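You operate a simulated robot arm through the tools that you are given. There is no shell and no other tool.

You are at the controls of a simulated two-armed robot. One attempt, no reset.

TASK
Lid the cup in the cup press as the lid order card says.
Fine: press the lid home with the lever and draw the slide out again; the cup stays in the slide.

It is judged by the outcome, as a careful person would: the job done as asked, and still so three seconds after it is handed in. It fails if anything else is knocked over, pushed out of place, dropped, spilled or broken. Lids that push on must go on centred and level and be pressed home; caps that screw on are set level and turned clockwise until they are tight.

THE ROBOT
Two 7-joint arms with two-finger grippers on one trunk that stands fixed in place. Base frame: the origin is at the foot of the trunk, x ahead of it, y to its left, z up; the work surface is at about z = 860. Lengths are in mm, angles in rad, forces in N, time in s.
The left shoulder is at [70, 139, 1305], the right one opposite. With the tool pointing down near the work surface each hand reaches from about 440 to 740 mm from the base axis, measured 20 degrees to its own side. Payload 3.43 kg a hand.
Tool frame (each hand has its own): the origin (TCP) lies between the finger pads and is the grasp point; the fingertips stand 30 mm ahead of it; z points along the fingers, y is the line along which they close. Largest opening 104 mm; the body of the gripper starts 57 mm behind the TCP.
Orientation is that of the tool frame in the base frame, as [roll, pitch, yaw] about the fixed x, y, z axes, in that order (R = Rz(yaw) Ry(pitch) Rx(roll)). With the fingers straight down and closing along the base's y, the tool's x points along the base's -x, its y along +y and its z along -z.

THE INTERFACE
- The arms move only by the tool arm_command. It takes "left_motion", "right_motion" or both (then of equal length, played together; a hand with none holds still); each is a list of rows, each a list of 7 numbers: the turn, a rotation vector about the tool's x, y, z in units of 8 degrees (1.0 is 8 degrees), then the shift along the tool's x, y, z in units of 40 mm (1.0 is 40 mm), then the closure in counts, from 0 (fully open) to 255 (shut). In form: [[ax, ay, az, dx, dy, dz, fingers], ...]. A call has 1 to 20 rows; each row shifts and turns the commanded pose from where the row before left it, along the tool's axes as they then stand. A call with a number of a shift or a turn outside -1 to 1 is refused whole. Rows are played at 5 a second. More than 50 mm and 0.15 rad between two rows, or a gripper value outside its range, and nothing of the call is played. A pose out of reach is approached as far as the arm can. The call stops where the force on the tool passes 40 N (or 10 N more than at its start, if that is more) or the arm is blocked; 0.2 s more then pass. The fingers move at their own pace (about 45 mm/s each) and stop on an object; they squeeze with about 44 N. The grip force told is the motor's: it shows also when the fingers shut on nothing. Time passes only in rows, and 0.2 s behind the last, so rows that do not move let the fingers close. It gives the time, the measured TCP pose, the force on the tool (base axes), the opening and the grip force at its end, in the units of the frame above (readings bear some noise), with the torque about the TCP (base axes, N m) and any sound that the robot's microphone picked up, and new pictures: "show" is both (left out), scene, wrist or none (wrist: the cameras of the hands that moved).
- Cameras (640 x 400 px; columns grow to the right, rows downward): "scene" is now at [123.9, -38.9, 1524]; the picture's right is [-0.46, -0.89, 0.00], its down [-0.61, 0.31, -0.73] and it looks along [0.65, -0.33, -0.69] (base axes); focal length 258 px, centre (320, 200). "left" rides on the left gripper at [67, -18, -90] in its tool frame; the picture's right is [0.25, 0.97, 0.00], its down [-0.73, 0.19, -0.66] and it looks along [-0.64, 0.17, 0.75] (tool axes); focal length 218 px, centre (320, 200). "right" rides on the right gripper at [67, 18, -90] in its tool frame; the picture's right is [-0.25, 0.97, 0.00], its down [-0.73, -0.19, -0.66] and it looks along [-0.64, -0.17, 0.75] (tool axes); focal length 218 px, centre (320, 200). There is no depth. A picture from a camera that has moved, and an enlarged one, comes with that camera's place and axes in the base frame and with its lens.
- slide_trunk(by): slides the trunk up (or, below 0, down) by that many mm; the arms and the scene camera ride with it, the base frame stays. It gives what a move gives, with no picture.
- aim_head(pan, tilt): turns the head with the scene camera to pan (to the left, within 1.501 rad either way) and tilt (down, from -0.506 to 1.204), counted from straight ahead of the robot. It gives what a move gives, and a new picture of the scene camera.
- zoom(camera, box): a new picture of the part [left, top, right, bottom] of that camera's present view, enlarged. No time passes.
- finish_job(): hands the job in; it is judged then, once.

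Places have to be worked out from the pictures, the camera data and where the tool is seen. Open the grippers and draw the arms clear of the work before you hand the job in, unless the task says otherwise.

The tools are called after "Call:" as a command line: name --argument value ..., lists and objects as JSON in quotes. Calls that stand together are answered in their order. arm_command: Moves the arms, as the interface text tells. Its arguments: {"type":"object","properties":{"left_motion":{"type":"array","items":{"type":"array","items":{"type":"number"}}},"right_motion":{"type":"array","items":{"type":"array","items":{"type":"number"}}},"show":{"type":"string","enum":["both","scene","wrist","none"]}},"required":[]} The other tools are called the same way: slide_trunk (by) slides the trunk up or down; aim_head (pan, tilt) turns the head that bears the scene camera; zoom (camera, box) takes an enlarged picture of a part of a camera's view; finish_job () hands the job in.

At the start:

```text
time: 0.0
left_tool_pos: [440.8, -65.0, 1332.4]
left_tool_rot: [3.14, 0.002, 3.141]
left_wrist_force: [-0.5, 0.1, 0.5]
left_moment: [0.04, 0.02, 0.03]
left_gripper_width: 104.0
left_gripper_force: 0.1
right_tool_pos: [337.4, -515.1, 1278.7]
right_tool_rot: [-3.142, -0.001, -3.141]
right_wrist_force: [0.0, 0.3, -0.4]
right_moment: [0.01, 0.02, 0.01]
right_gripper_width: 103.8
right_gripper_force: 0.0
trunk travel left (down, up): [-800.0, 140.0]
head pan, tilt: [-0.476, 0.757]
```

scene: 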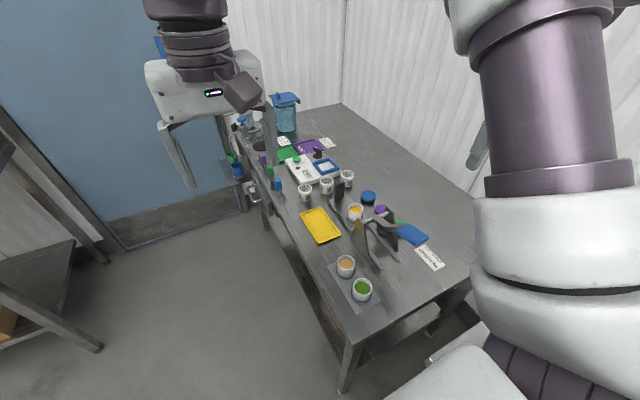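
right: 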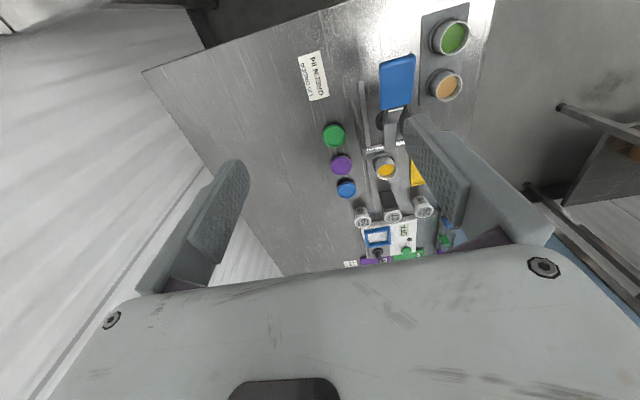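
left: 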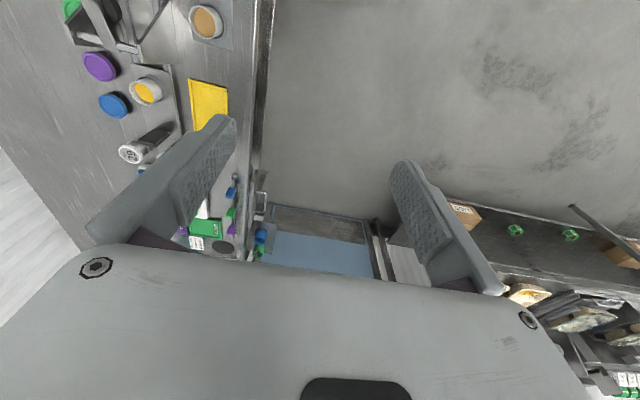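

I start by enlarging the parts of the views that show the press, the lids and the cards.

Call:
zoom --camera "scene" --box '[300, 170, 460, 310]'

Call:
zoom --camera "scene" --box '[220, 90, 360, 210]'

Call:
zoom --camera "right" --box '[290, 0, 490, 130]'

Call:
zoom --camera "right" --box '[310, 110, 470, 270]'

```text
2.86 times, centred on (380, 240) of scene
camera zoom: at [123.9, -38.9, 1524.0], right [-0.46, -0.89, 0.0], down [-0.61, 0.31, -0.73], along [0.65, -0.33, -0.69], focal length 739 px, centre (149, 86)
```

zoom: 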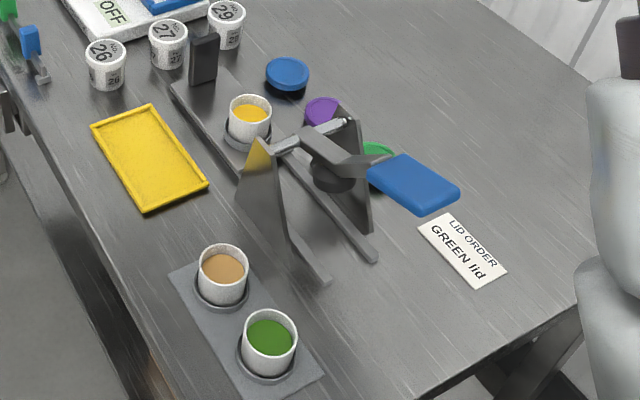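

```text
3.33 times, centred on (290, 150) of scene
camera zoom: at [123.9, -38.9, 1524.0], right [-0.46, -0.89, 0.0], down [-0.61, 0.31, -0.73], along [0.65, -0.33, -0.69], focal length 862 px, centre (420, 367)
```

zoom: 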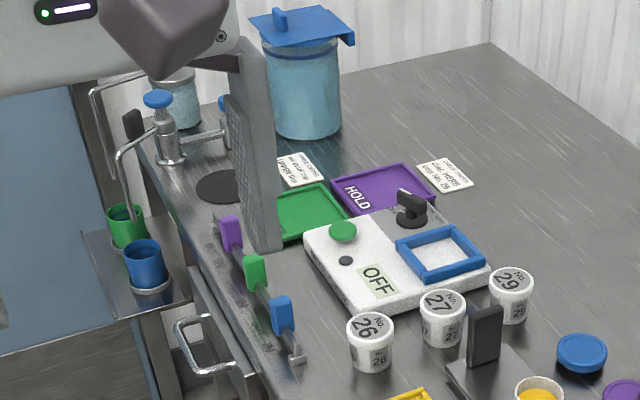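

```text
3.08 times, centred on (390, 65) of right
camera zoom: at [270.3, -496.8, 1366.6], right [0.25, 0.97, 0.0], down [0.73, -0.19, 0.66], along [0.64, -0.17, -0.75], focal length 672 px, centre (105, 615)
```

zoom: 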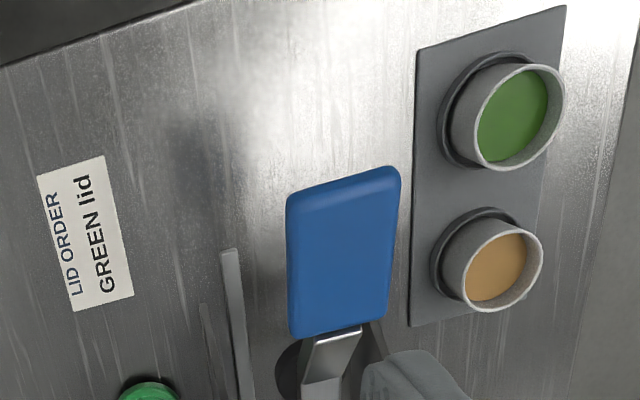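

```text
2.50 times, centred on (390, 190) of right
camera zoom: at [270.3, -496.8, 1366.6], right [0.25, 0.97, 0.0], down [0.73, -0.19, 0.66], along [0.64, -0.17, -0.75], focal length 546 px, centre (145, 225)
```

zoom: 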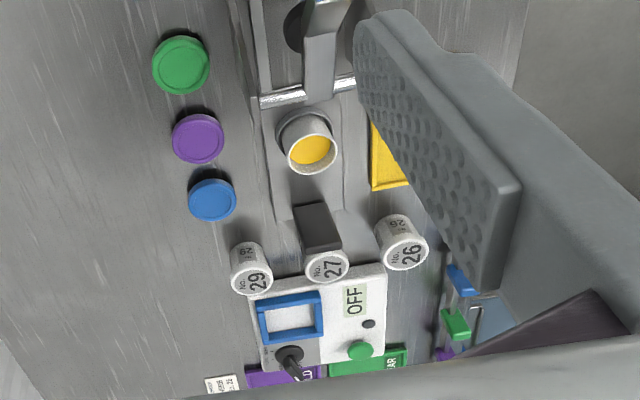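

The card reads "LID ORDER – GREEN lid"; the green lid lies at about (506, -522), the cup at about (595, -415), the lever handle at about (370, -413, 1040). I move the right hand nearer for a better view of lid and press.

Call:
arm_command --right_motion '[[0, 0, 0, -0.394, -0.03, 0.806, 0], [0, 0, 0, -0.394, -0.03, 0.806, 0], [0, 0, 0, -0.394, -0.03, 0.806, 0], [0, 0, 0, -0.394, -0.03, 0.806, 0]]' --show "both"

```text
time: 1.0
left_tool_pos: [442.2, -65.6, 1331.7]
left_tool_rot: [3.141, -0.001, -3.141]
left_wrist_force: [0.0, 0.4, -0.3]
left_moment: [-0.01, -0.02, 0.01]
left_gripper_width: 104.1
left_gripper_force: 0.1
right_tool_pos: [403.6, -522.8, 1146.9]
right_tool_rot: [3.141, -0.002, 3.14]
right_wrist_force: [0.7, 0.9, -1.2]
right_moment: [0.02, 0.05, -0.01]
right_gripper_width: 104.1
right_gripper_force: 0.1
trunk travel left (down, up): [-800.0, 140.0]
head pan, tilt: [-0.476, 0.757]
camera scene: at [125.6, -40.0, 1523.9], right [-0.46, -0.89, 0.0], down [-0.61, 0.32, -0.73], along [0.65, -0.33, -0.69], focal length 258 px, centre (320, 200)
camera right: at [336.2, -503.8, 1235.7], right [0.25, 0.97, 0.0], down [0.73, -0.19, 0.66], along [0.63, -0.17, -0.75], focal length 218 px, centre (320, 200)
```

scene: 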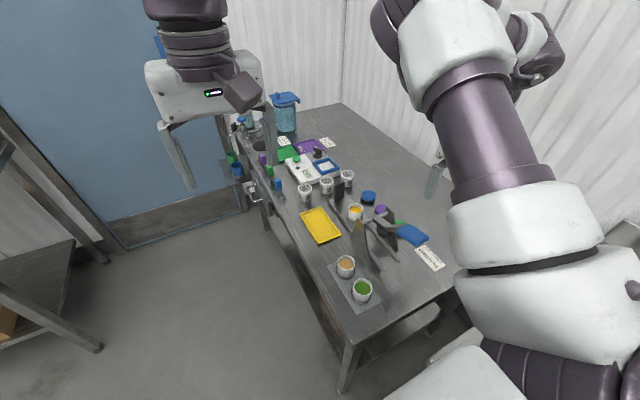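
right: 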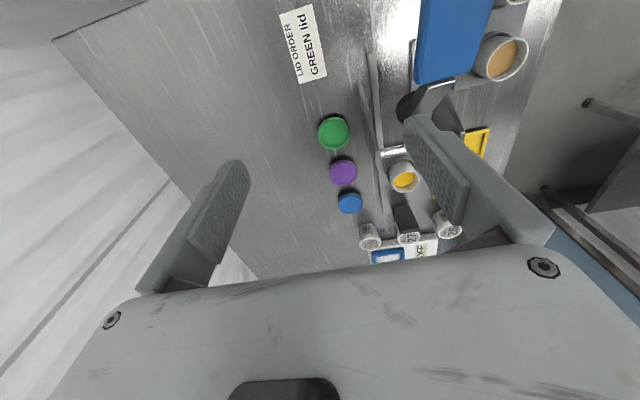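

The lids are in clear view of the right hand's camera. I enlarge them and the press.

Call:
zoom --camera "right" --box '[300, 90, 420, 220]'

Call:
zoom --camera "right" --box '[360, 40, 480, 140]'

Call:
zoom --camera "scene" --box '[310, 170, 450, 290]'

```text
3.08 times, centred on (360, 155) of right
camera zoom: at [336.2, -503.8, 1235.7], right [0.25, 0.97, 0.0], down [0.73, -0.19, 0.66], along [0.63, -0.17, -0.75], focal length 672 px, centre (197, 338)
```

zoom: 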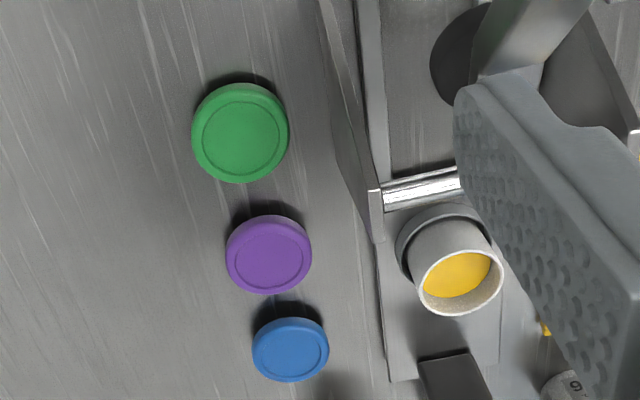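

```text
4.00 times, centred on (420, 90) of right
camera zoom: at [336.2, -503.8, 1235.7], right [0.25, 0.97, 0.0], down [0.73, -0.19, 0.66], along [0.63, -0.17, -0.75], focal length 873 px, centre (-80, 640)
```

zoom: 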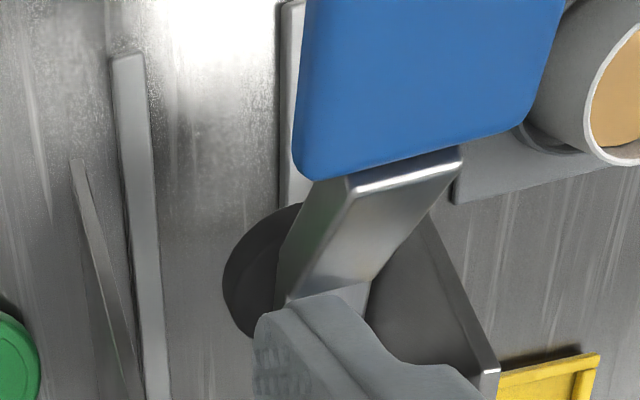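

```text
3.33 times, centred on (380, 230) of scene
camera zoom: at [125.6, -40.0, 1523.9], right [-0.46, -0.89, 0.0], down [-0.61, 0.32, -0.73], along [0.65, -0.33, -0.69], focal length 862 px, centre (120, 100)
```

zoom: 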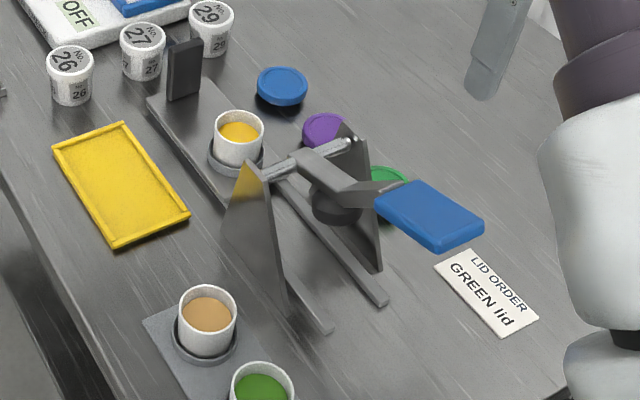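

The three lids are all about 56 mm across, at y ≈ -521, spaced about 86 mm along x (green at x ≈ 502), seemingly raised on dark stands. I turn the right hand by -90° about its axis so that the fingers close along x and stay clear of the press plate at y ≈ -460.

Call:
arm_command --right_motion '[[0, 0, -0.9375, 0, 0, 0, 0], [0, 0, -0.9375, 0, 0, 0, 0], [0, 0, -0.9375, 0, 0, 0, 0], [0, 0, -0.9375, 0, 0, 0, 0], [0, 0, -0.9375, 0, 0, 0, 0], [0, 0, -0.9375, 0, 0, 0, 0], [0, 0, -0.9375, 0, 0, 0, 0], [0, 0, -0.9375, 0, 0, 0, 0], [0, 0, -0.9375, 0, 0, 0, 0], [0, 0, -0.9375, 0, 0, 0, 0], [0, 0, -0.9375, 0, 0, 0, 0], [0, 0, -0.9375, 0, 0, 0, 0]]' --show "both"

```text
time: 3.6
left_tool_pos: [440.5, -64.2, 1332.1]
left_tool_rot: [-3.139, -0.001, -3.14]
left_wrist_force: [-0.4, 0.0, 0.0]
left_moment: [0.03, -0.01, -0.01]
left_gripper_width: 103.9
left_gripper_force: 0.1
right_tool_pos: [401.5, -519.1, 1147.8]
right_tool_rot: [-3.141, -0.001, -1.571]
right_wrist_force: [-0.5, 0.6, 0.0]
right_moment: [-0.02, 0.0, 0.01]
right_gripper_width: 103.8
right_gripper_force: 0.1
trunk travel left (down, up): [-800.0, 140.0]
head pan, tilt: [-0.476, 0.757]
camera scene: at [124.1, -39.0, 1524.0], right [-0.46, -0.89, 0.0], down [-0.61, 0.31, -0.73], along [0.65, -0.33, -0.69], focal length 258 px, centre (320, 200)
camera right: at [383.9, -586.5, 1237.6], right [-0.97, 0.25, 0.0], down [0.19, 0.73, 0.66], along [0.16, 0.64, -0.75], focal length 218 px, centre (320, 200)
```

scene: 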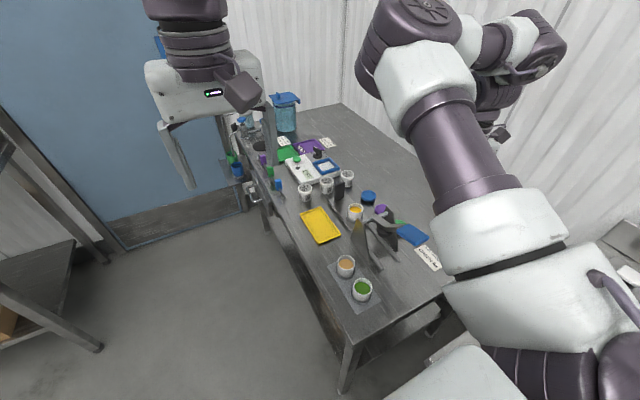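
right: 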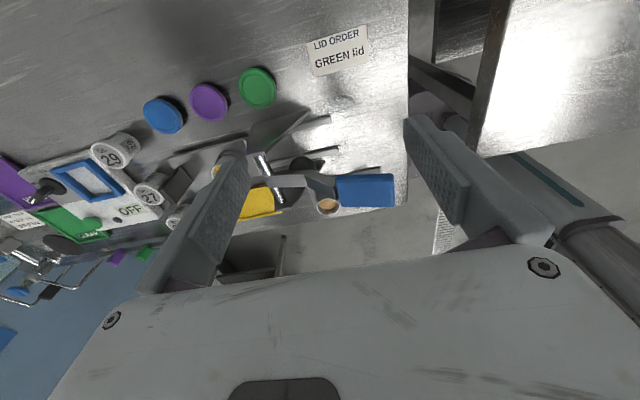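

The hand turned well; this new direction lets me triangulate. I enlarge the view on lids and press.

Call:
zoom --camera "right" --box '[130, 60, 290, 160]'

Call:
zoom --camera "right" --box '[240, 100, 400, 220]'

Call:
zoom --camera "right" --box '[240, 20, 400, 130]'

```text
4.00 times, centred on (210, 110) of right
camera zoom: at [383.9, -586.5, 1237.6], right [-0.97, 0.25, 0.0], down [0.19, 0.73, 0.66], along [0.16, 0.64, -0.75], focal length 873 px, centre (760, 560)
```

zoom: 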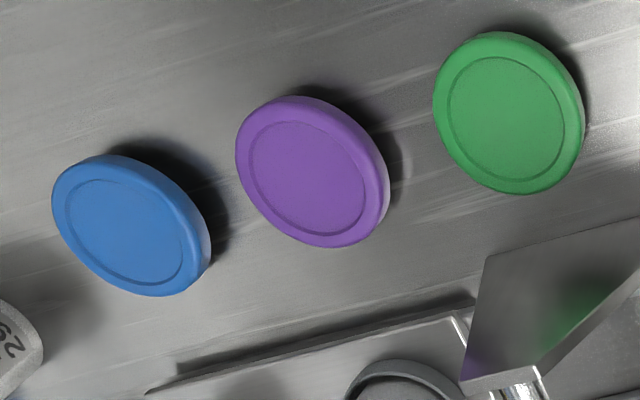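

```text
3.33 times, centred on (320, 160) of right
camera zoom: at [383.9, -586.5, 1237.6], right [-0.97, 0.25, 0.0], down [0.19, 0.73, 0.66], along [0.16, 0.64, -0.75], focal length 728 px, centre (320, 333)
```

zoom: 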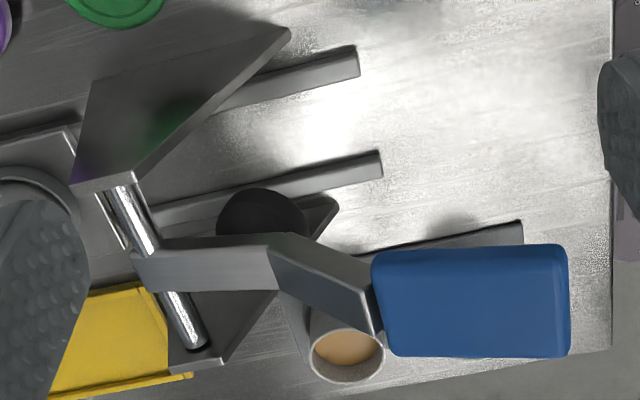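

```text
3.64 times, centred on (320, 75) of right
camera zoom: at [383.9, -586.5, 1237.6], right [-0.97, 0.25, 0.0], down [0.19, 0.73, 0.66], along [0.16, 0.64, -0.75], focal length 794 px, centre (320, 654)
```

zoom: 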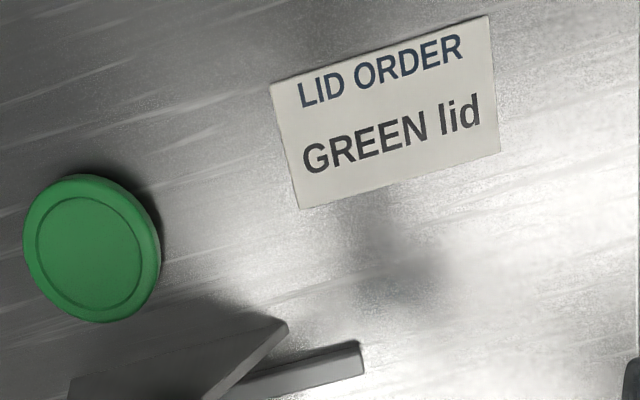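

The lids lie closed side up; two views put the green lid's centre at about (503, -520.5). I move over it at TCP z ≈ 960 for a close look.

Call:
arm_command --right_motion '[[0, 0, 0, 0.006, -0.423, 0.7825, 0], [0, 0, 0, 0.006, -0.423, 0.7825, 0], [0, 0, 0, 0.006, -0.423, 0.7825, 0], [0, 0, 0, 0.006, -0.423, 0.7825, 0], [0, 0, 0, 0.006, -0.423, 0.7825, 0], [0, 0, 0, 0.006, -0.423, 0.7825, 0]]' --show "both"

```text
time: 5.0
left_tool_pos: [441.3, -64.4, 1331.6]
left_tool_rot: [-3.141, -0.001, 3.141]
left_wrist_force: [-0.1, 0.4, -0.7]
left_moment: [-0.02, -0.04, 0.01]
left_gripper_width: 104.0
left_gripper_force: 0.1
right_tool_pos: [503.4, -522.1, 962.6]
right_tool_rot: [3.141, 0.0, -1.571]
right_wrist_force: [0.1, -0.3, -0.5]
right_moment: [-0.04, -0.02, 0.03]
right_gripper_width: 104.0
right_gripper_force: 0.2
trunk travel left (down, up): [-800.0, 140.0]
head pan, tilt: [-0.476, 0.757]
camera scene: at [124.8, -40.0, 1523.9], right [-0.46, -0.89, 0.0], down [-0.61, 0.32, -0.73], along [0.65, -0.33, -0.69], focal length 258 px, centre (320, 200)
camera right: at [486.0, -588.6, 1050.4], right [-0.97, 0.25, 0.0], down [0.19, 0.73, 0.66], along [0.17, 0.64, -0.75], focal length 218 px, centre (320, 200)
```

scene: 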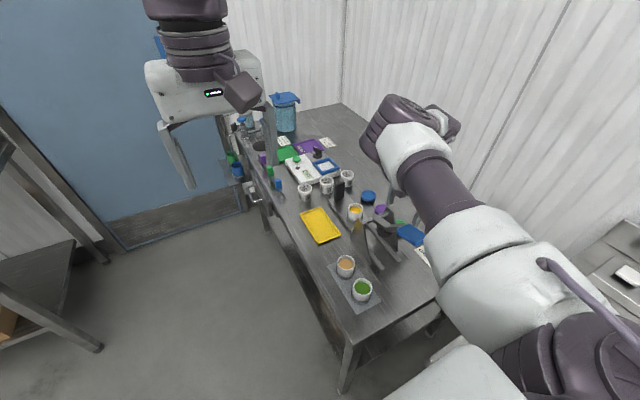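
right: 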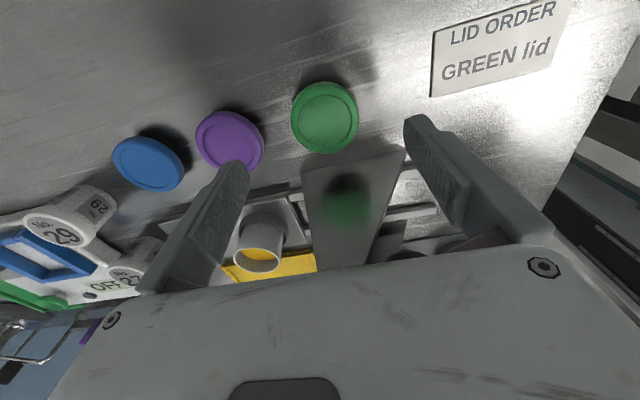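

The green lid lies straight below between the open fingers. I enlarge to judge its height and centre.

Call:
zoom --camera "right" --box '[260, 60, 400, 170]'

Call:
zoom --camera "right" --box '[220, 160, 420, 280]'

Call:
zoom --camera "scene" --box '[330, 160, 450, 260]'

```text
3.64 times, centred on (330, 115) of right
camera zoom: at [486.0, -588.6, 1050.4], right [-0.97, 0.25, 0.0], down [0.19, 0.73, 0.66], along [0.17, 0.64, -0.75], focal length 794 px, centre (284, 509)
```

zoom: 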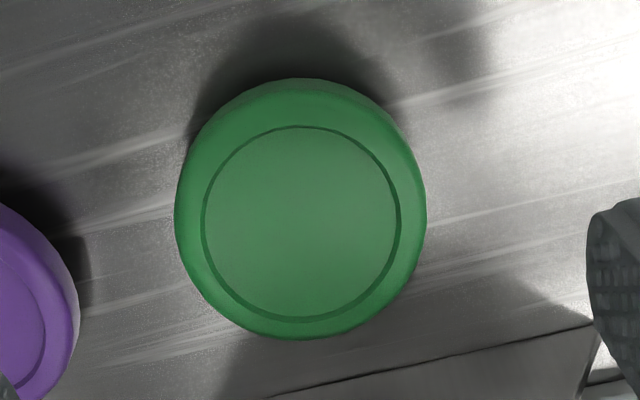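

```text
3.20 times, centred on (320, 220) of right
camera zoom: at [486.0, -588.6, 1050.4], right [-0.97, 0.25, 0.0], down [0.19, 0.73, 0.66], along [0.17, 0.64, -0.75], focal length 698 px, centre (320, 136)
```

zoom: 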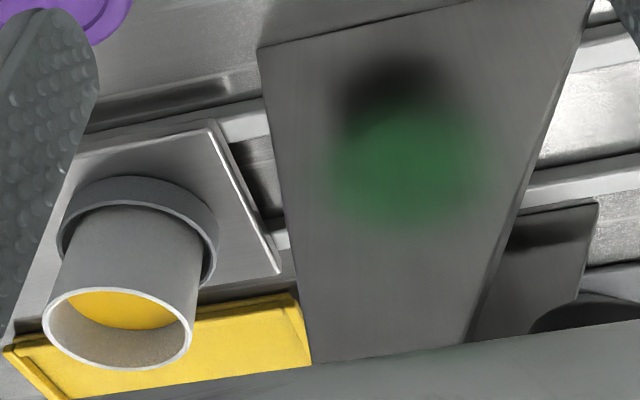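

```text
4.00 times, centred on (390, 210) of scene
camera zoom: at [124.8, -40.0, 1523.9], right [-0.46, -0.89, 0.0], down [-0.61, 0.32, -0.73], along [0.65, -0.33, -0.69], focal length 1034 px, centre (40, 160)
```

zoom: 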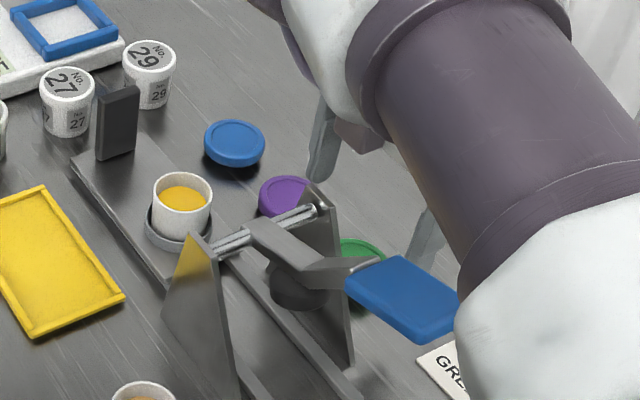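

The lid's centre is about 3–4 mm nearer (−x) than the TCP and about 1.5 mm to +y. I correct this, narrow the fingers to about 76 mm so they pass between the lids, and go down to z ≈ 920.

Call:
arm_command --right_motion '[[0, 0, 0, -0.02, 0.045, 0, 70], [0, 0, 0, -0.02, 0.045, 0, 70], [0, 0, 0, 0, 0, 0.35, 70], [0, 0, 0, 0, 0, 0.35, 70], [0, 0, 0, 0, 0, 0.35, 70]]' --show "wrist"

```text
time: 6.2
left_tool_pos: [440.9, -65.2, 1332.8]
left_tool_rot: [-3.141, -0.001, -3.141]
left_wrist_force: [0.1, 0.3, -0.7]
left_moment: [0.05, -0.05, -0.02]
left_gripper_width: 103.9
left_gripper_force: 0.1
right_tool_pos: [499.1, -518.9, 918.8]
right_tool_rot: [3.14, 0.0, -1.572]
right_wrist_force: [-0.8, -0.1, 0.1]
right_moment: [0.01, -0.01, -0.02]
right_gripper_width: 75.4
right_gripper_force: 0.1
trunk travel left (down, up): [-800.0, 140.0]
head pan, tilt: [-0.476, 0.757]
camera right: at [481.2, -586.2, 1007.5], right [-0.97, 0.25, 0.0], down [0.19, 0.73, 0.66], along [0.17, 0.64, -0.75], focal length 218 px, centre (320, 200)
```

right: 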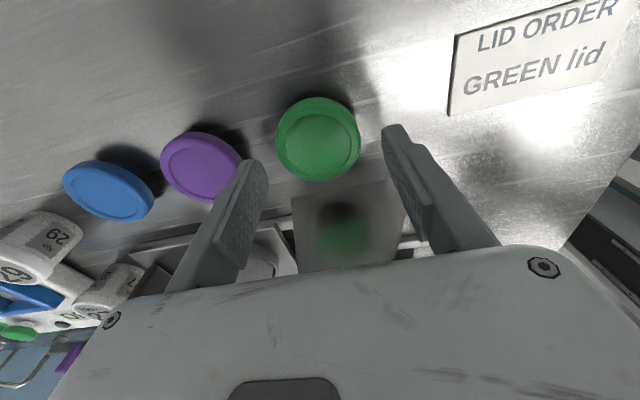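

The lid sits centred between the narrowed fingers. I enlarge to check the height of the finger tips over it.

Call:
zoom --camera "right" --box '[240, 70, 420, 200]'

```text
3.08 times, centred on (330, 135) of right
camera zoom: at [481.2, -586.2, 1007.5], right [-0.97, 0.25, 0.0], down [0.19, 0.73, 0.66], along [0.17, 0.64, -0.75], focal length 672 px, centre (289, 400)
```

zoom: 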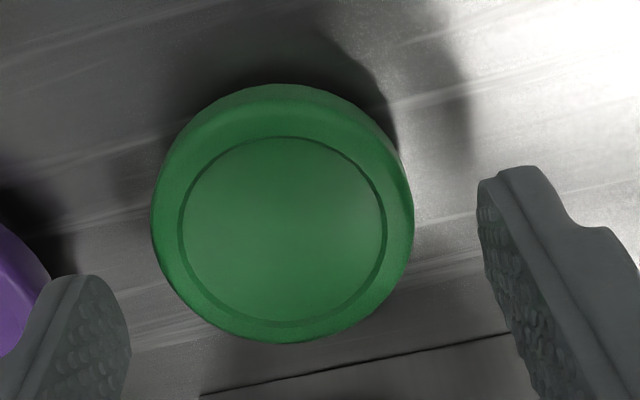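

Ring centre and rim fit a lid about 10 mm thick lying on the table (860–870). I shift 1 mm in x and 1.7 mm in y and go down about 26 mm, so the tips end about 3 mm above the table.

Call:
arm_command --right_motion '[[0, 0, 0, -0.0425, -0.025, 0.16, 70], [0, 0, 0, 0, 0, 0.25, 70], [0, 0, 0, 0, 0, 0.25, 70]]' --show "wrist"

```text
time: 7.0
left_tool_pos: [438.6, -63.0, 1333.1]
left_tool_rot: [-3.141, 0.0, 3.14]
left_wrist_force: [-0.6, 1.0, 0.8]
left_moment: [0.0, 0.03, 0.0]
left_gripper_width: 104.3
left_gripper_force: 0.1
right_tool_pos: [498.0, -516.8, 895.2]
right_tool_rot: [-3.139, -0.003, -1.571]
right_wrist_force: [1.3, -2.8, 5.6]
right_moment: [0.01, 0.24, 0.13]
right_gripper_width: 73.8
right_gripper_force: 0.1
trunk travel left (down, up): [-800.0, 140.0]
head pan, tilt: [-0.476, 0.757]
camera right: at [480.6, -584.0, 983.0], right [-0.97, 0.25, 0.0], down [0.19, 0.73, 0.66], along [0.17, 0.63, -0.76], focal length 218 px, centre (320, 200)
```

right: 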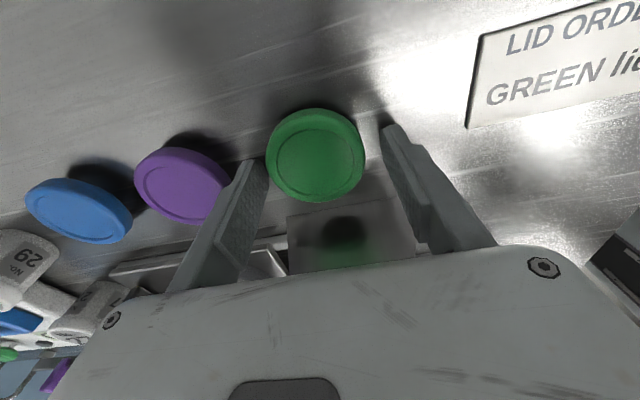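

A small upward force (5.6 N, seemingly at the -x finger tip) suggests a tip just touches the table. I enlarge to check.

Call:
zoom --camera "right" --box '[230, 90, 430, 220]'

```text
3.08 times, centred on (330, 155) of right
camera zoom: at [480.6, -584.0, 983.0], right [-0.97, 0.25, 0.0], down [0.19, 0.73, 0.66], along [0.17, 0.63, -0.76], focal length 672 px, centre (289, 338)
```

zoom: 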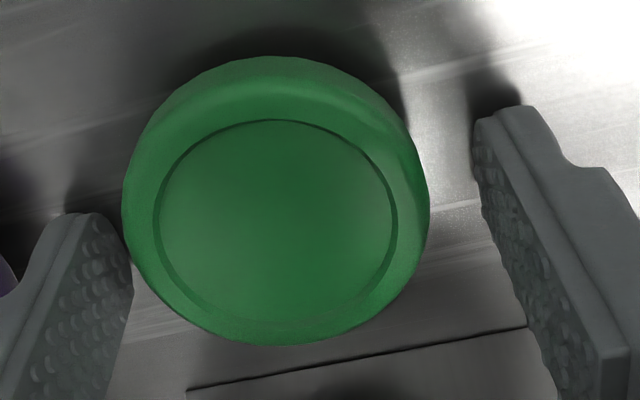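

The lid is about 3 mm to +x of the hand's centre, and a tip rests lightly on the table. I rise 2 mm and shift +2.5 mm in x, +1 mm in y.

Call:
arm_command --right_motion '[[0, 0, 0, 0, 0, -0.06, 70], [0, 0, 0, -0.025, -0.0625, 0, 70], [0, 0, 0, 0, 0, 0, 70]]' --show "wrist"

Call:
zoom --camera "right" --box '[230, 90, 430, 220]'

```text
time: 7.8
left_tool_pos: [440.9, -64.7, 1331.9]
left_tool_rot: [3.141, -0.001, 3.141]
left_wrist_force: [0.8, -0.4, 1.4]
left_moment: [-0.02, 0.0, -0.02]
left_gripper_width: 103.9
left_gripper_force: 0.1
right_tool_pos: [502.0, -517.8, 895.4]
right_tool_rot: [-3.141, 0.0, -1.572]
right_wrist_force: [0.2, 0.4, 0.5]
right_moment: [0.0, -0.02, 0.0]
right_gripper_width: 75.5
right_gripper_force: 0.1
trunk travel left (down, up): [-800.0, 140.0]
head pan, tilt: [-0.476, 0.757]
camera right: at [484.1, -583.6, 983.7], right [-0.97, 0.25, 0.0], down [0.19, 0.73, 0.66], along [0.17, 0.64, -0.75], focal length 218 px, centre (320, 200)
```

right: 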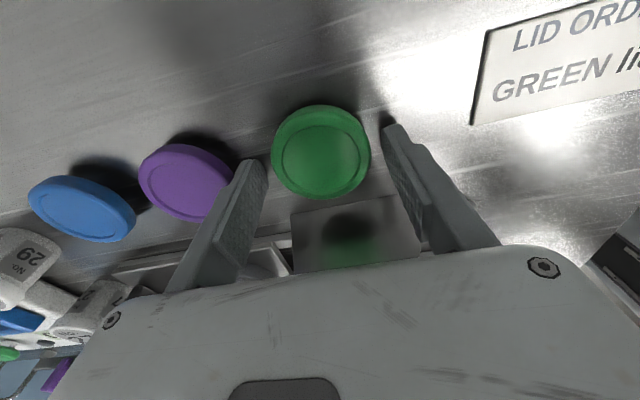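

```text
3.08 times, centred on (330, 155) of right
camera zoom: at [484.1, -583.6, 983.7], right [-0.97, 0.25, 0.0], down [0.19, 0.73, 0.66], along [0.17, 0.64, -0.75], focal length 672 px, centre (289, 338)
```

zoom: 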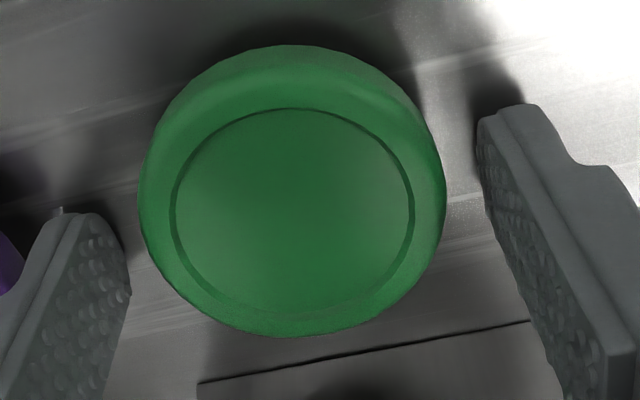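

Force is gone and the lid lies between the pads. I lower 1 mm and close the fingers on it.

Call:
arm_command --right_motion '[[0, 0, 0, 0, 0, 0.025, 70], [0, 0, 0, 0, 0, 0, 110], [0, 0, 0, 0, 0, 0, 130], [0, 0, 0, 0, 0, 0, 160], [0, 0, 0, 0, 0, 0, 160], [0, 0, 0, 0, 0, 0, 160]]' --show "wrist"

Call:
zoom --camera "right" --box '[230, 90, 430, 220]'

```text
time: 9.2
left_tool_pos: [440.5, -65.2, 1331.2]
left_tool_rot: [-3.14, 0.0, -3.141]
left_wrist_force: [0.5, 0.8, -0.6]
left_moment: [-0.01, 0.0, -0.01]
left_gripper_width: 104.0
left_gripper_force: 0.0
right_tool_pos: [501.9, -517.5, 892.9]
right_tool_rot: [3.141, 0.001, -1.573]
right_wrist_force: [0.0, 0.2, -0.7]
right_moment: [0.04, -0.04, 0.03]
right_gripper_width: 51.4
right_gripper_force: 43.7
trunk travel left (down, up): [-800.0, 140.0]
head pan, tilt: [-0.476, 0.757]
camera right: at [484.2, -583.9, 982.7], right [-0.97, 0.25, 0.0], down [0.19, 0.73, 0.66], along [0.17, 0.64, -0.75], focal length 218 px, centre (320, 200)
```

right: 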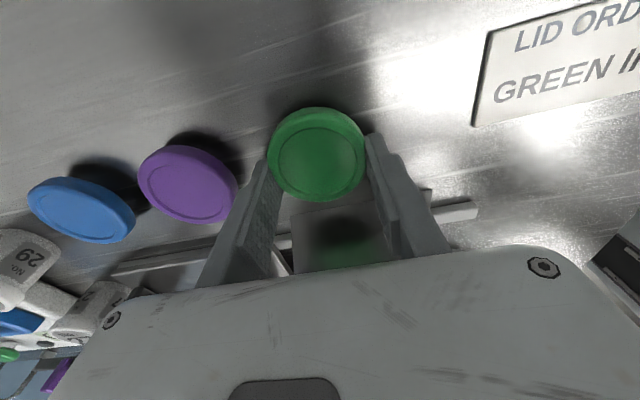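

```text
3.08 times, centred on (330, 155) of right
camera zoom: at [484.2, -583.9, 982.7], right [-0.97, 0.25, 0.0], down [0.19, 0.73, 0.66], along [0.17, 0.64, -0.75], focal length 672 px, centre (289, 338)
```

zoom: 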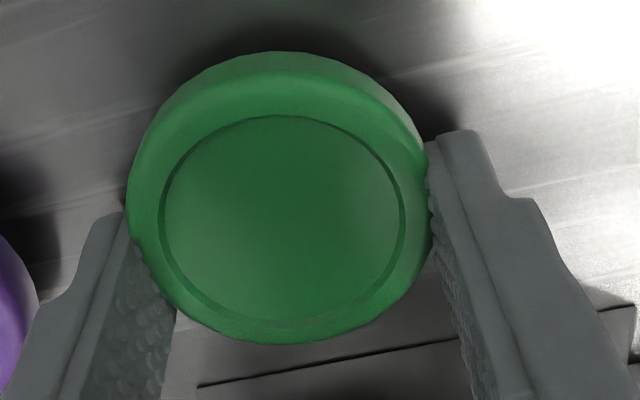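

The lid is gripped (43.7 N) and centred in the hand. I lift it straight up about 155 mm.

Call:
arm_command --right_motion '[[0, 0, 0, 0, 0, -0.3, 160], [0, 0, 0, 0, 0, -0.7, 160], [0, 0, 0, 0, 0, -0.95, 160], [0, 0, 0, 0, 0, -0.95, 160], [0, 0, 0, 0, 0, -0.95, 160]]' --show "both"

Call:
zoom --camera "right" --box '[230, 90, 430, 220]'

Call:
zoom --camera "scene" --box '[320, 150, 460, 260]'

```text
time: 10.4
left_tool_pos: [439.9, -64.0, 1331.8]
left_tool_rot: [3.142, -0.001, -3.141]
left_wrist_force: [-1.1, 0.4, -0.1]
left_moment: [0.03, -0.02, 0.03]
left_gripper_width: 104.1
left_gripper_force: 0.1
right_tool_pos: [501.6, -517.6, 1047.6]
right_tool_rot: [-3.141, 0.001, -1.572]
right_wrist_force: [-0.5, 0.0, -0.5]
right_moment: [0.02, -0.02, 0.0]
right_gripper_width: 51.4
right_gripper_force: 43.7
trunk travel left (down, up): [-800.0, 140.0]
head pan, tilt: [-0.476, 0.757]
camera scene: at [122.9, -38.1, 1524.0], right [-0.46, -0.89, 0.0], down [-0.61, 0.31, -0.73], along [0.65, -0.33, -0.69], focal length 258 px, centre (320, 200)
camera right: at [482.8, -583.6, 1136.3], right [-0.97, 0.25, 0.0], down [0.19, 0.73, 0.66], along [0.17, 0.63, -0.75], focal length 218 px, centre (320, 200)
```

scene: 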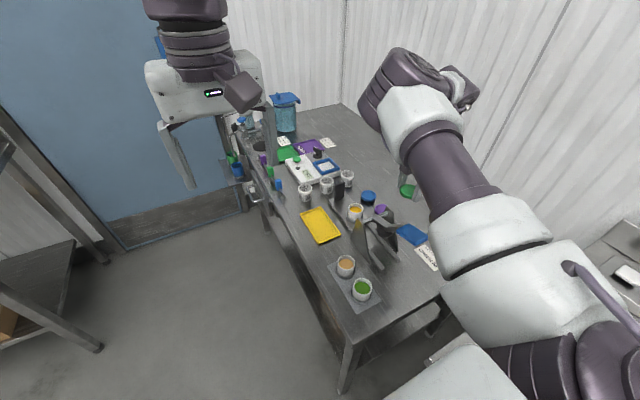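
right: 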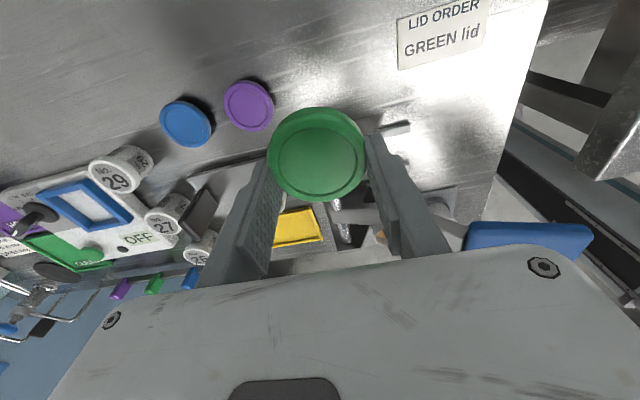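

```text
3.08 times, centred on (330, 155) of right
camera zoom: at [482.8, -583.6, 1136.3], right [-0.97, 0.25, 0.0], down [0.19, 0.73, 0.66], along [0.17, 0.63, -0.75], focal length 672 px, centre (289, 338)
```

zoom: 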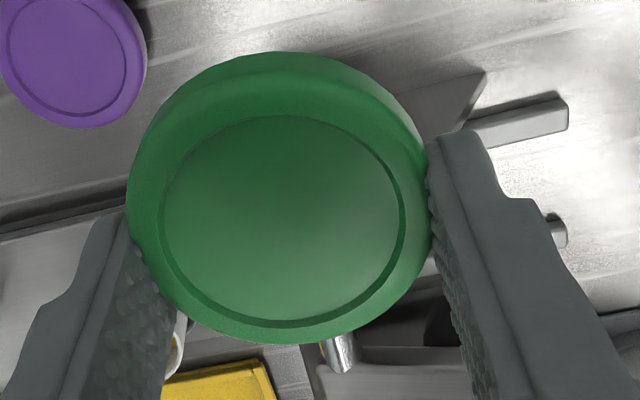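

```text
3.64 times, centred on (390, 205) of scene
camera zoom: at [122.9, -38.1, 1524.0], right [-0.46, -0.89, 0.0], down [-0.61, 0.31, -0.73], along [0.65, -0.33, -0.69], focal length 940 px, centre (66, 182)
```

zoom: 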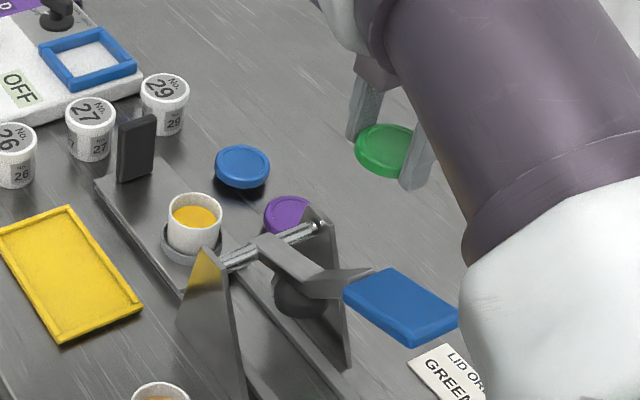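

The lid came up level in the fingers. I carry it at height to about (607, -380), from where the wrist camera should see the cup's rim just beside the lid, to measure the cup's centre relative to the hand.

Call:
arm_command --right_motion '[[0, 0, 0, 0, -0.878, 0, 160], [0, 0, 0, 0, -0.878, 0, 160], [0, 0, 0, 0, -0.878, 0, 160], [0, 0, 0, -0.86, 0, 0, 160], [0, 0, 0, -0.86, 0, 0, 160], [0, 0, 0, -0.86, 0, 0, 160], [0, 0, 0, -0.86, 0, 0, 160], [0, 0, 0, 0, 0, 0, 160]]' --show "both"

Call:
zoom --camera "right" --box '[230, 0, 430, 125]'

Call:
zoom --camera "scene" --box '[320, 150, 460, 260]'

```text
time: 12.2
left_tool_pos: [441.3, -62.9, 1332.4]
left_tool_rot: [-3.14, 0.0, 3.141]
left_wrist_force: [0.1, 0.2, 0.6]
left_moment: [0.0, 0.01, 0.0]
left_gripper_width: 104.1
left_gripper_force: 0.0
right_tool_pos: [604.0, -377.4, 1048.9]
right_tool_rot: [-3.141, -0.001, -1.571]
right_wrist_force: [0.0, 0.7, -0.2]
right_moment: [0.0, 0.0, -0.01]
right_gripper_width: 51.4
right_gripper_force: 43.5
right hand out of reach, approached as far as the arm can: row 3
trunk travel left (down, up): [-800.0, 140.0]
head pan, tilt: [-0.476, 0.757]
camera scene: at [123.8, -38.8, 1524.0], right [-0.46, -0.89, 0.0], down [-0.61, 0.31, -0.73], along [0.65, -0.33, -0.69], focal length 258 px, centre (320, 200)
camera right: at [586.2, -443.8, 1136.5], right [-0.97, 0.25, 0.0], down [0.19, 0.73, 0.66], along [0.17, 0.64, -0.75], focal length 218 px, centre (320, 200)
```

scene: 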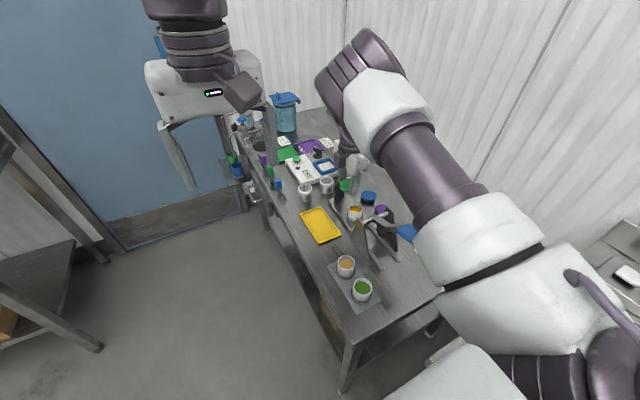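
right: 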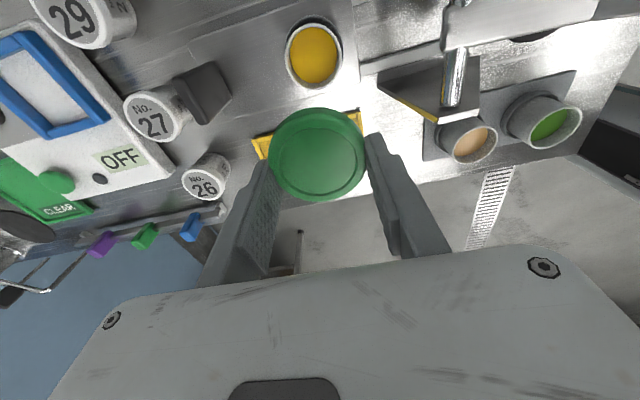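

```text
3.20 times, centred on (330, 62) of right
camera zoom: at [586.2, -443.8, 1136.5], right [-0.97, 0.25, 0.0], down [0.19, 0.73, 0.66], along [0.17, 0.64, -0.75], focal length 698 px, centre (288, 640)
```

zoom: 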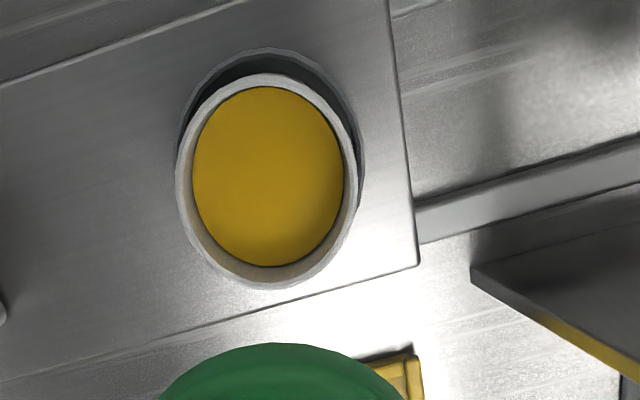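

```text
3.64 times, centred on (390, 205) of scene
camera zoom: at [123.8, -38.8, 1524.0], right [-0.46, -0.89, 0.0], down [-0.61, 0.31, -0.73], along [0.65, -0.33, -0.69], focal length 940 px, centre (66, 182)
```

zoom: 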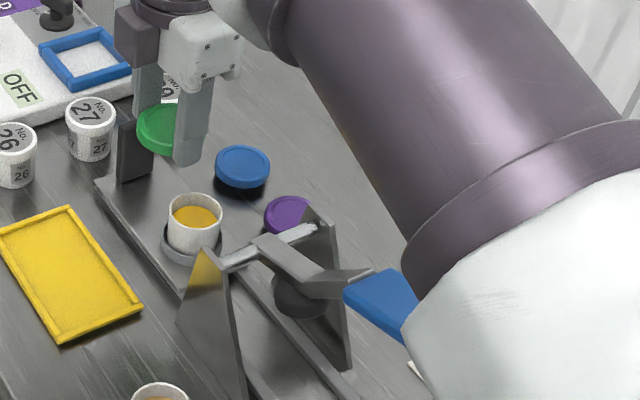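

The cup rim is seen near (599.5, -414), z ≈ 922, about 47 mm across. I take high-magnification views of the lid in the fingers to fix the lid's centre in the hand.

Call:
zoom --camera "scene" --box '[330, 160, 380, 195]'

Call:
zoom --camera "right" --box '[260, 100, 380, 210]'

Call:
zoom --camera "scene" --box '[330, 195, 380, 230]'

```text
11.43 times, centred on (355, 178) of scene
camera zoom: at [123.8, -38.8, 1524.0], right [-0.46, -0.89, 0.0], down [-0.61, 0.31, -0.73], along [0.65, -0.33, -0.69], focal length 2955 px, centre (-80, 457)
```

zoom: 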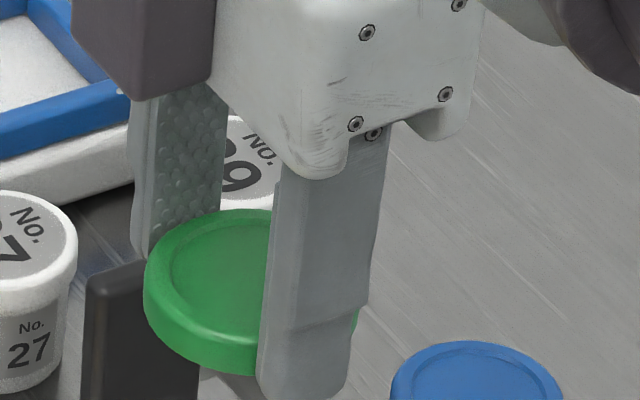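

```text
3.64 times, centred on (320, 155) of right
camera zoom: at [586.2, -443.8, 1136.5], right [-0.97, 0.25, 0.0], down [0.19, 0.73, 0.66], along [0.17, 0.64, -0.75], focal length 794 px, centre (320, 364)
```

zoom: 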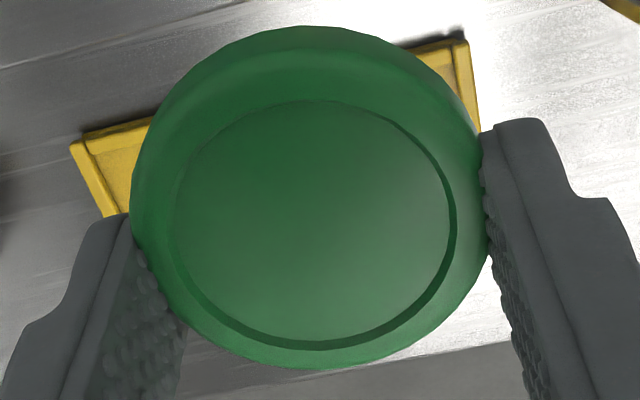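

```text
11.43 times, centred on (355, 212) of scene
camera zoom: at [123.8, -38.8, 1524.0], right [-0.46, -0.89, 0.0], down [-0.61, 0.31, -0.73], along [0.65, -0.33, -0.69], focal length 2955 px, centre (-80, 57)
```

zoom: 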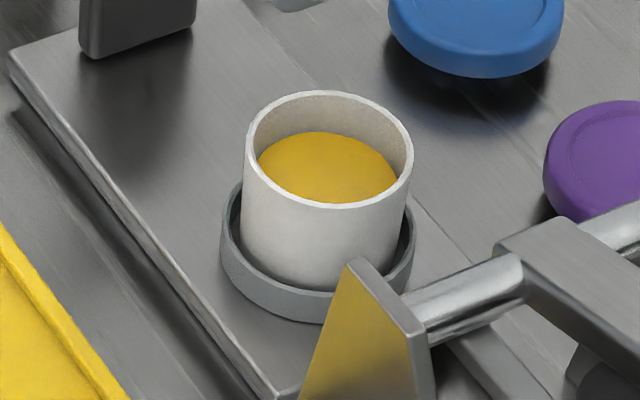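

The scene view shows cup rim ≈ 48.7 mm across and lid ≈ 56 mm, ~13 mm thick, held about square. By the wrist view the cup centre lies 34 mm (−y) and 4 mm (−x) from the lid; I shift so and go down until the lid hangs about 15 mm over the rim.

Call:
arm_command --right_motion '[[0, 0, 0, 0.4238, 0.0538, 0, 160], [0, 0, 0, 0.4238, 0.0538, 0, 160], [0, 0, 0, 0, 0, 0.7, 160], [0, 0, 0, 0, 0, 0.7, 160], [0, 0, 0, 0, 0, 0.7, 160], [0, 0, 0, 0, 0, 0, 160]]' --show "both"

Call:
zoom --camera "scene" --box '[330, 190, 380, 225]'

Call:
zoom --camera "right" --box '[250, 90, 390, 210]'

```text
time: 13.6
left_tool_pos: [441.0, -64.0, 1332.3]
left_tool_rot: [3.14, 0.0, -3.141]
left_wrist_force: [0.1, 0.1, 0.5]
left_moment: [-0.01, 0.0, 0.0]
left_gripper_width: 104.0
left_gripper_force: 0.0
right_tool_pos: [598.3, -413.9, 963.5]
right_tool_rot: [-3.14, -0.001, -1.572]
right_wrist_force: [-1.0, 1.1, 0.4]
right_moment: [0.01, -0.01, -0.01]
right_gripper_width: 51.6
right_gripper_force: 44.2
trunk travel left (down, up): [-800.0, 140.0]
head pan, tilt: [-0.476, 0.757]
camera scene: at [123.9, -38.7, 1524.0], right [-0.46, -0.89, 0.0], down [-0.61, 0.31, -0.73], along [0.65, -0.33, -0.69], focal length 258 px, centre (320, 200)
camera right: at [580.1, -481.1, 1052.5], right [-0.97, 0.25, 0.0], down [0.19, 0.73, 0.66], along [0.17, 0.64, -0.75], focal length 218 px, centre (320, 200)
```

scene: 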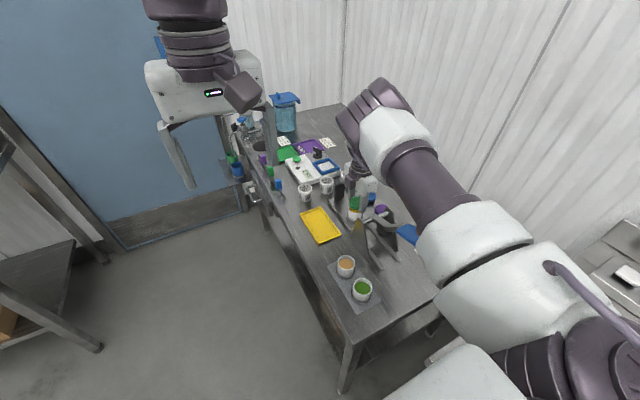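
right: 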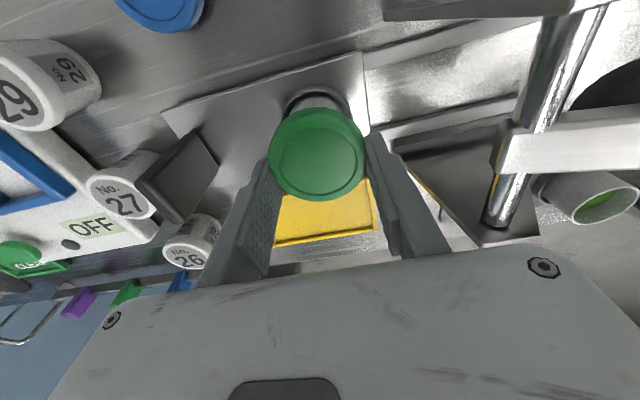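

```text
11.43 times, centred on (355, 208) of scene
camera zoom: at [123.9, -38.7, 1524.0], right [-0.46, -0.89, 0.0], down [-0.61, 0.31, -0.73], along [0.65, -0.33, -0.69], focal length 2955 px, centre (-80, 114)
```

zoom: 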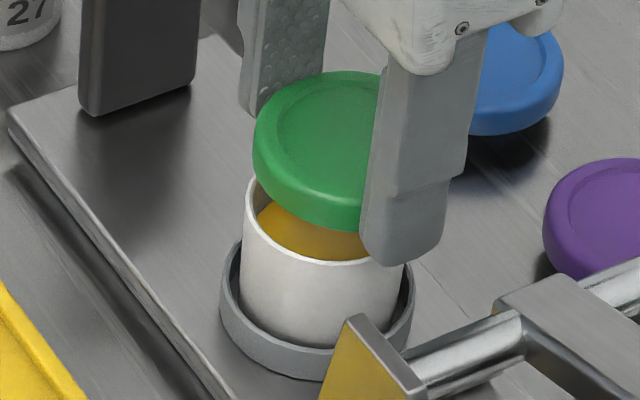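

```text
3.33 times, centred on (320, 150) of right
camera zoom: at [580.1, -481.1, 1052.5], right [-0.97, 0.25, 0.0], down [0.19, 0.73, 0.66], along [0.17, 0.64, -0.75], focal length 728 px, centre (320, 367)
```

zoom: 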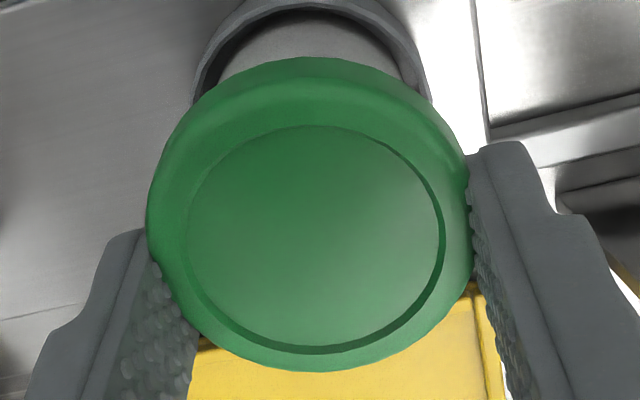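

The scene view shows the lid about 15 mm above the rim but about 4–5 mm too far to −y. I shift 4.5 mm to +y and check again.

Call:
arm_command --right_motion '[[0, 0, 0, -0.1125, 0, 0, 160], [0, 0, 0, 0, 0, 0.15, 160], [0, 0, 0, 0, 0, 0, 160]]' --show "wrist"

Call:
zoom --camera "scene" --box '[338, 195, 370, 217]'

Call:
zoom --camera "left" --box '[60, 0, 260, 180]'

```text
time: 14.4
left_tool_pos: [440.6, -65.2, 1331.8]
left_tool_rot: [3.141, 0.0, 3.141]
left_wrist_force: [0.9, 0.3, 0.2]
left_moment: [-0.02, -0.03, 0.01]
left_gripper_width: 104.2
left_gripper_force: 0.0
right_tool_pos: [598.1, -409.6, 958.1]
right_tool_rot: [3.141, 0.001, -1.571]
right_wrist_force: [-0.4, 0.8, 0.1]
right_moment: [-0.01, 0.01, -0.03]
right_gripper_width: 51.3
right_gripper_force: 44.2
trunk travel left (down, up): [-800.0, 140.0]
head pan, tilt: [-0.476, 0.757]
camera right: at [580.1, -476.4, 1047.2], right [-0.97, 0.25, 0.0], down [0.19, 0.73, 0.66], along [0.17, 0.64, -0.75], focal length 218 px, centre (320, 200)
```

right: 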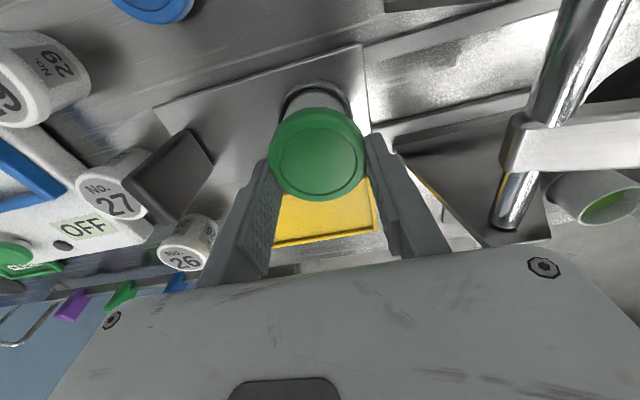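

```text
16.00 times, centred on (354, 206) of scene
camera zoom: at [124.0, -39.0, 1524.0], right [-0.46, -0.89, 0.0], down [-0.61, 0.31, -0.73], along [0.65, -0.33, -0.69], focal length 4137 px, centre (-224, 104)
```

zoom: 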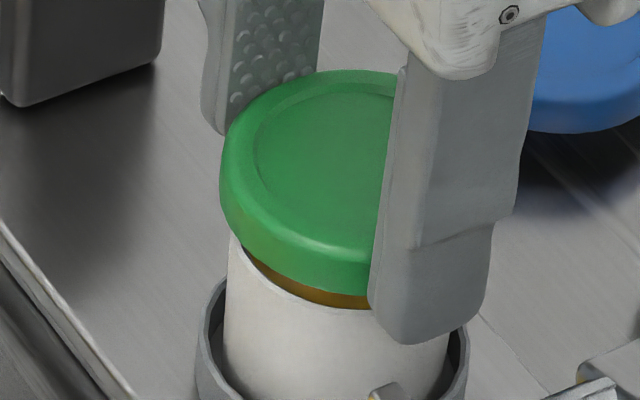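

```text
2.22 times, centred on (160, 90) of left
camera zoom: at [374.5, -82.8, 1421.9], right [-0.25, 0.97, 0.0], down [0.73, 0.19, 0.66], along [0.64, 0.17, -0.75], focal length 485 px, centre (676, 444)
```

zoom: 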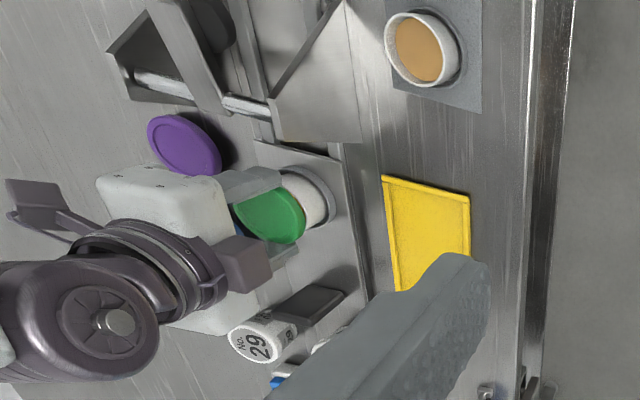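

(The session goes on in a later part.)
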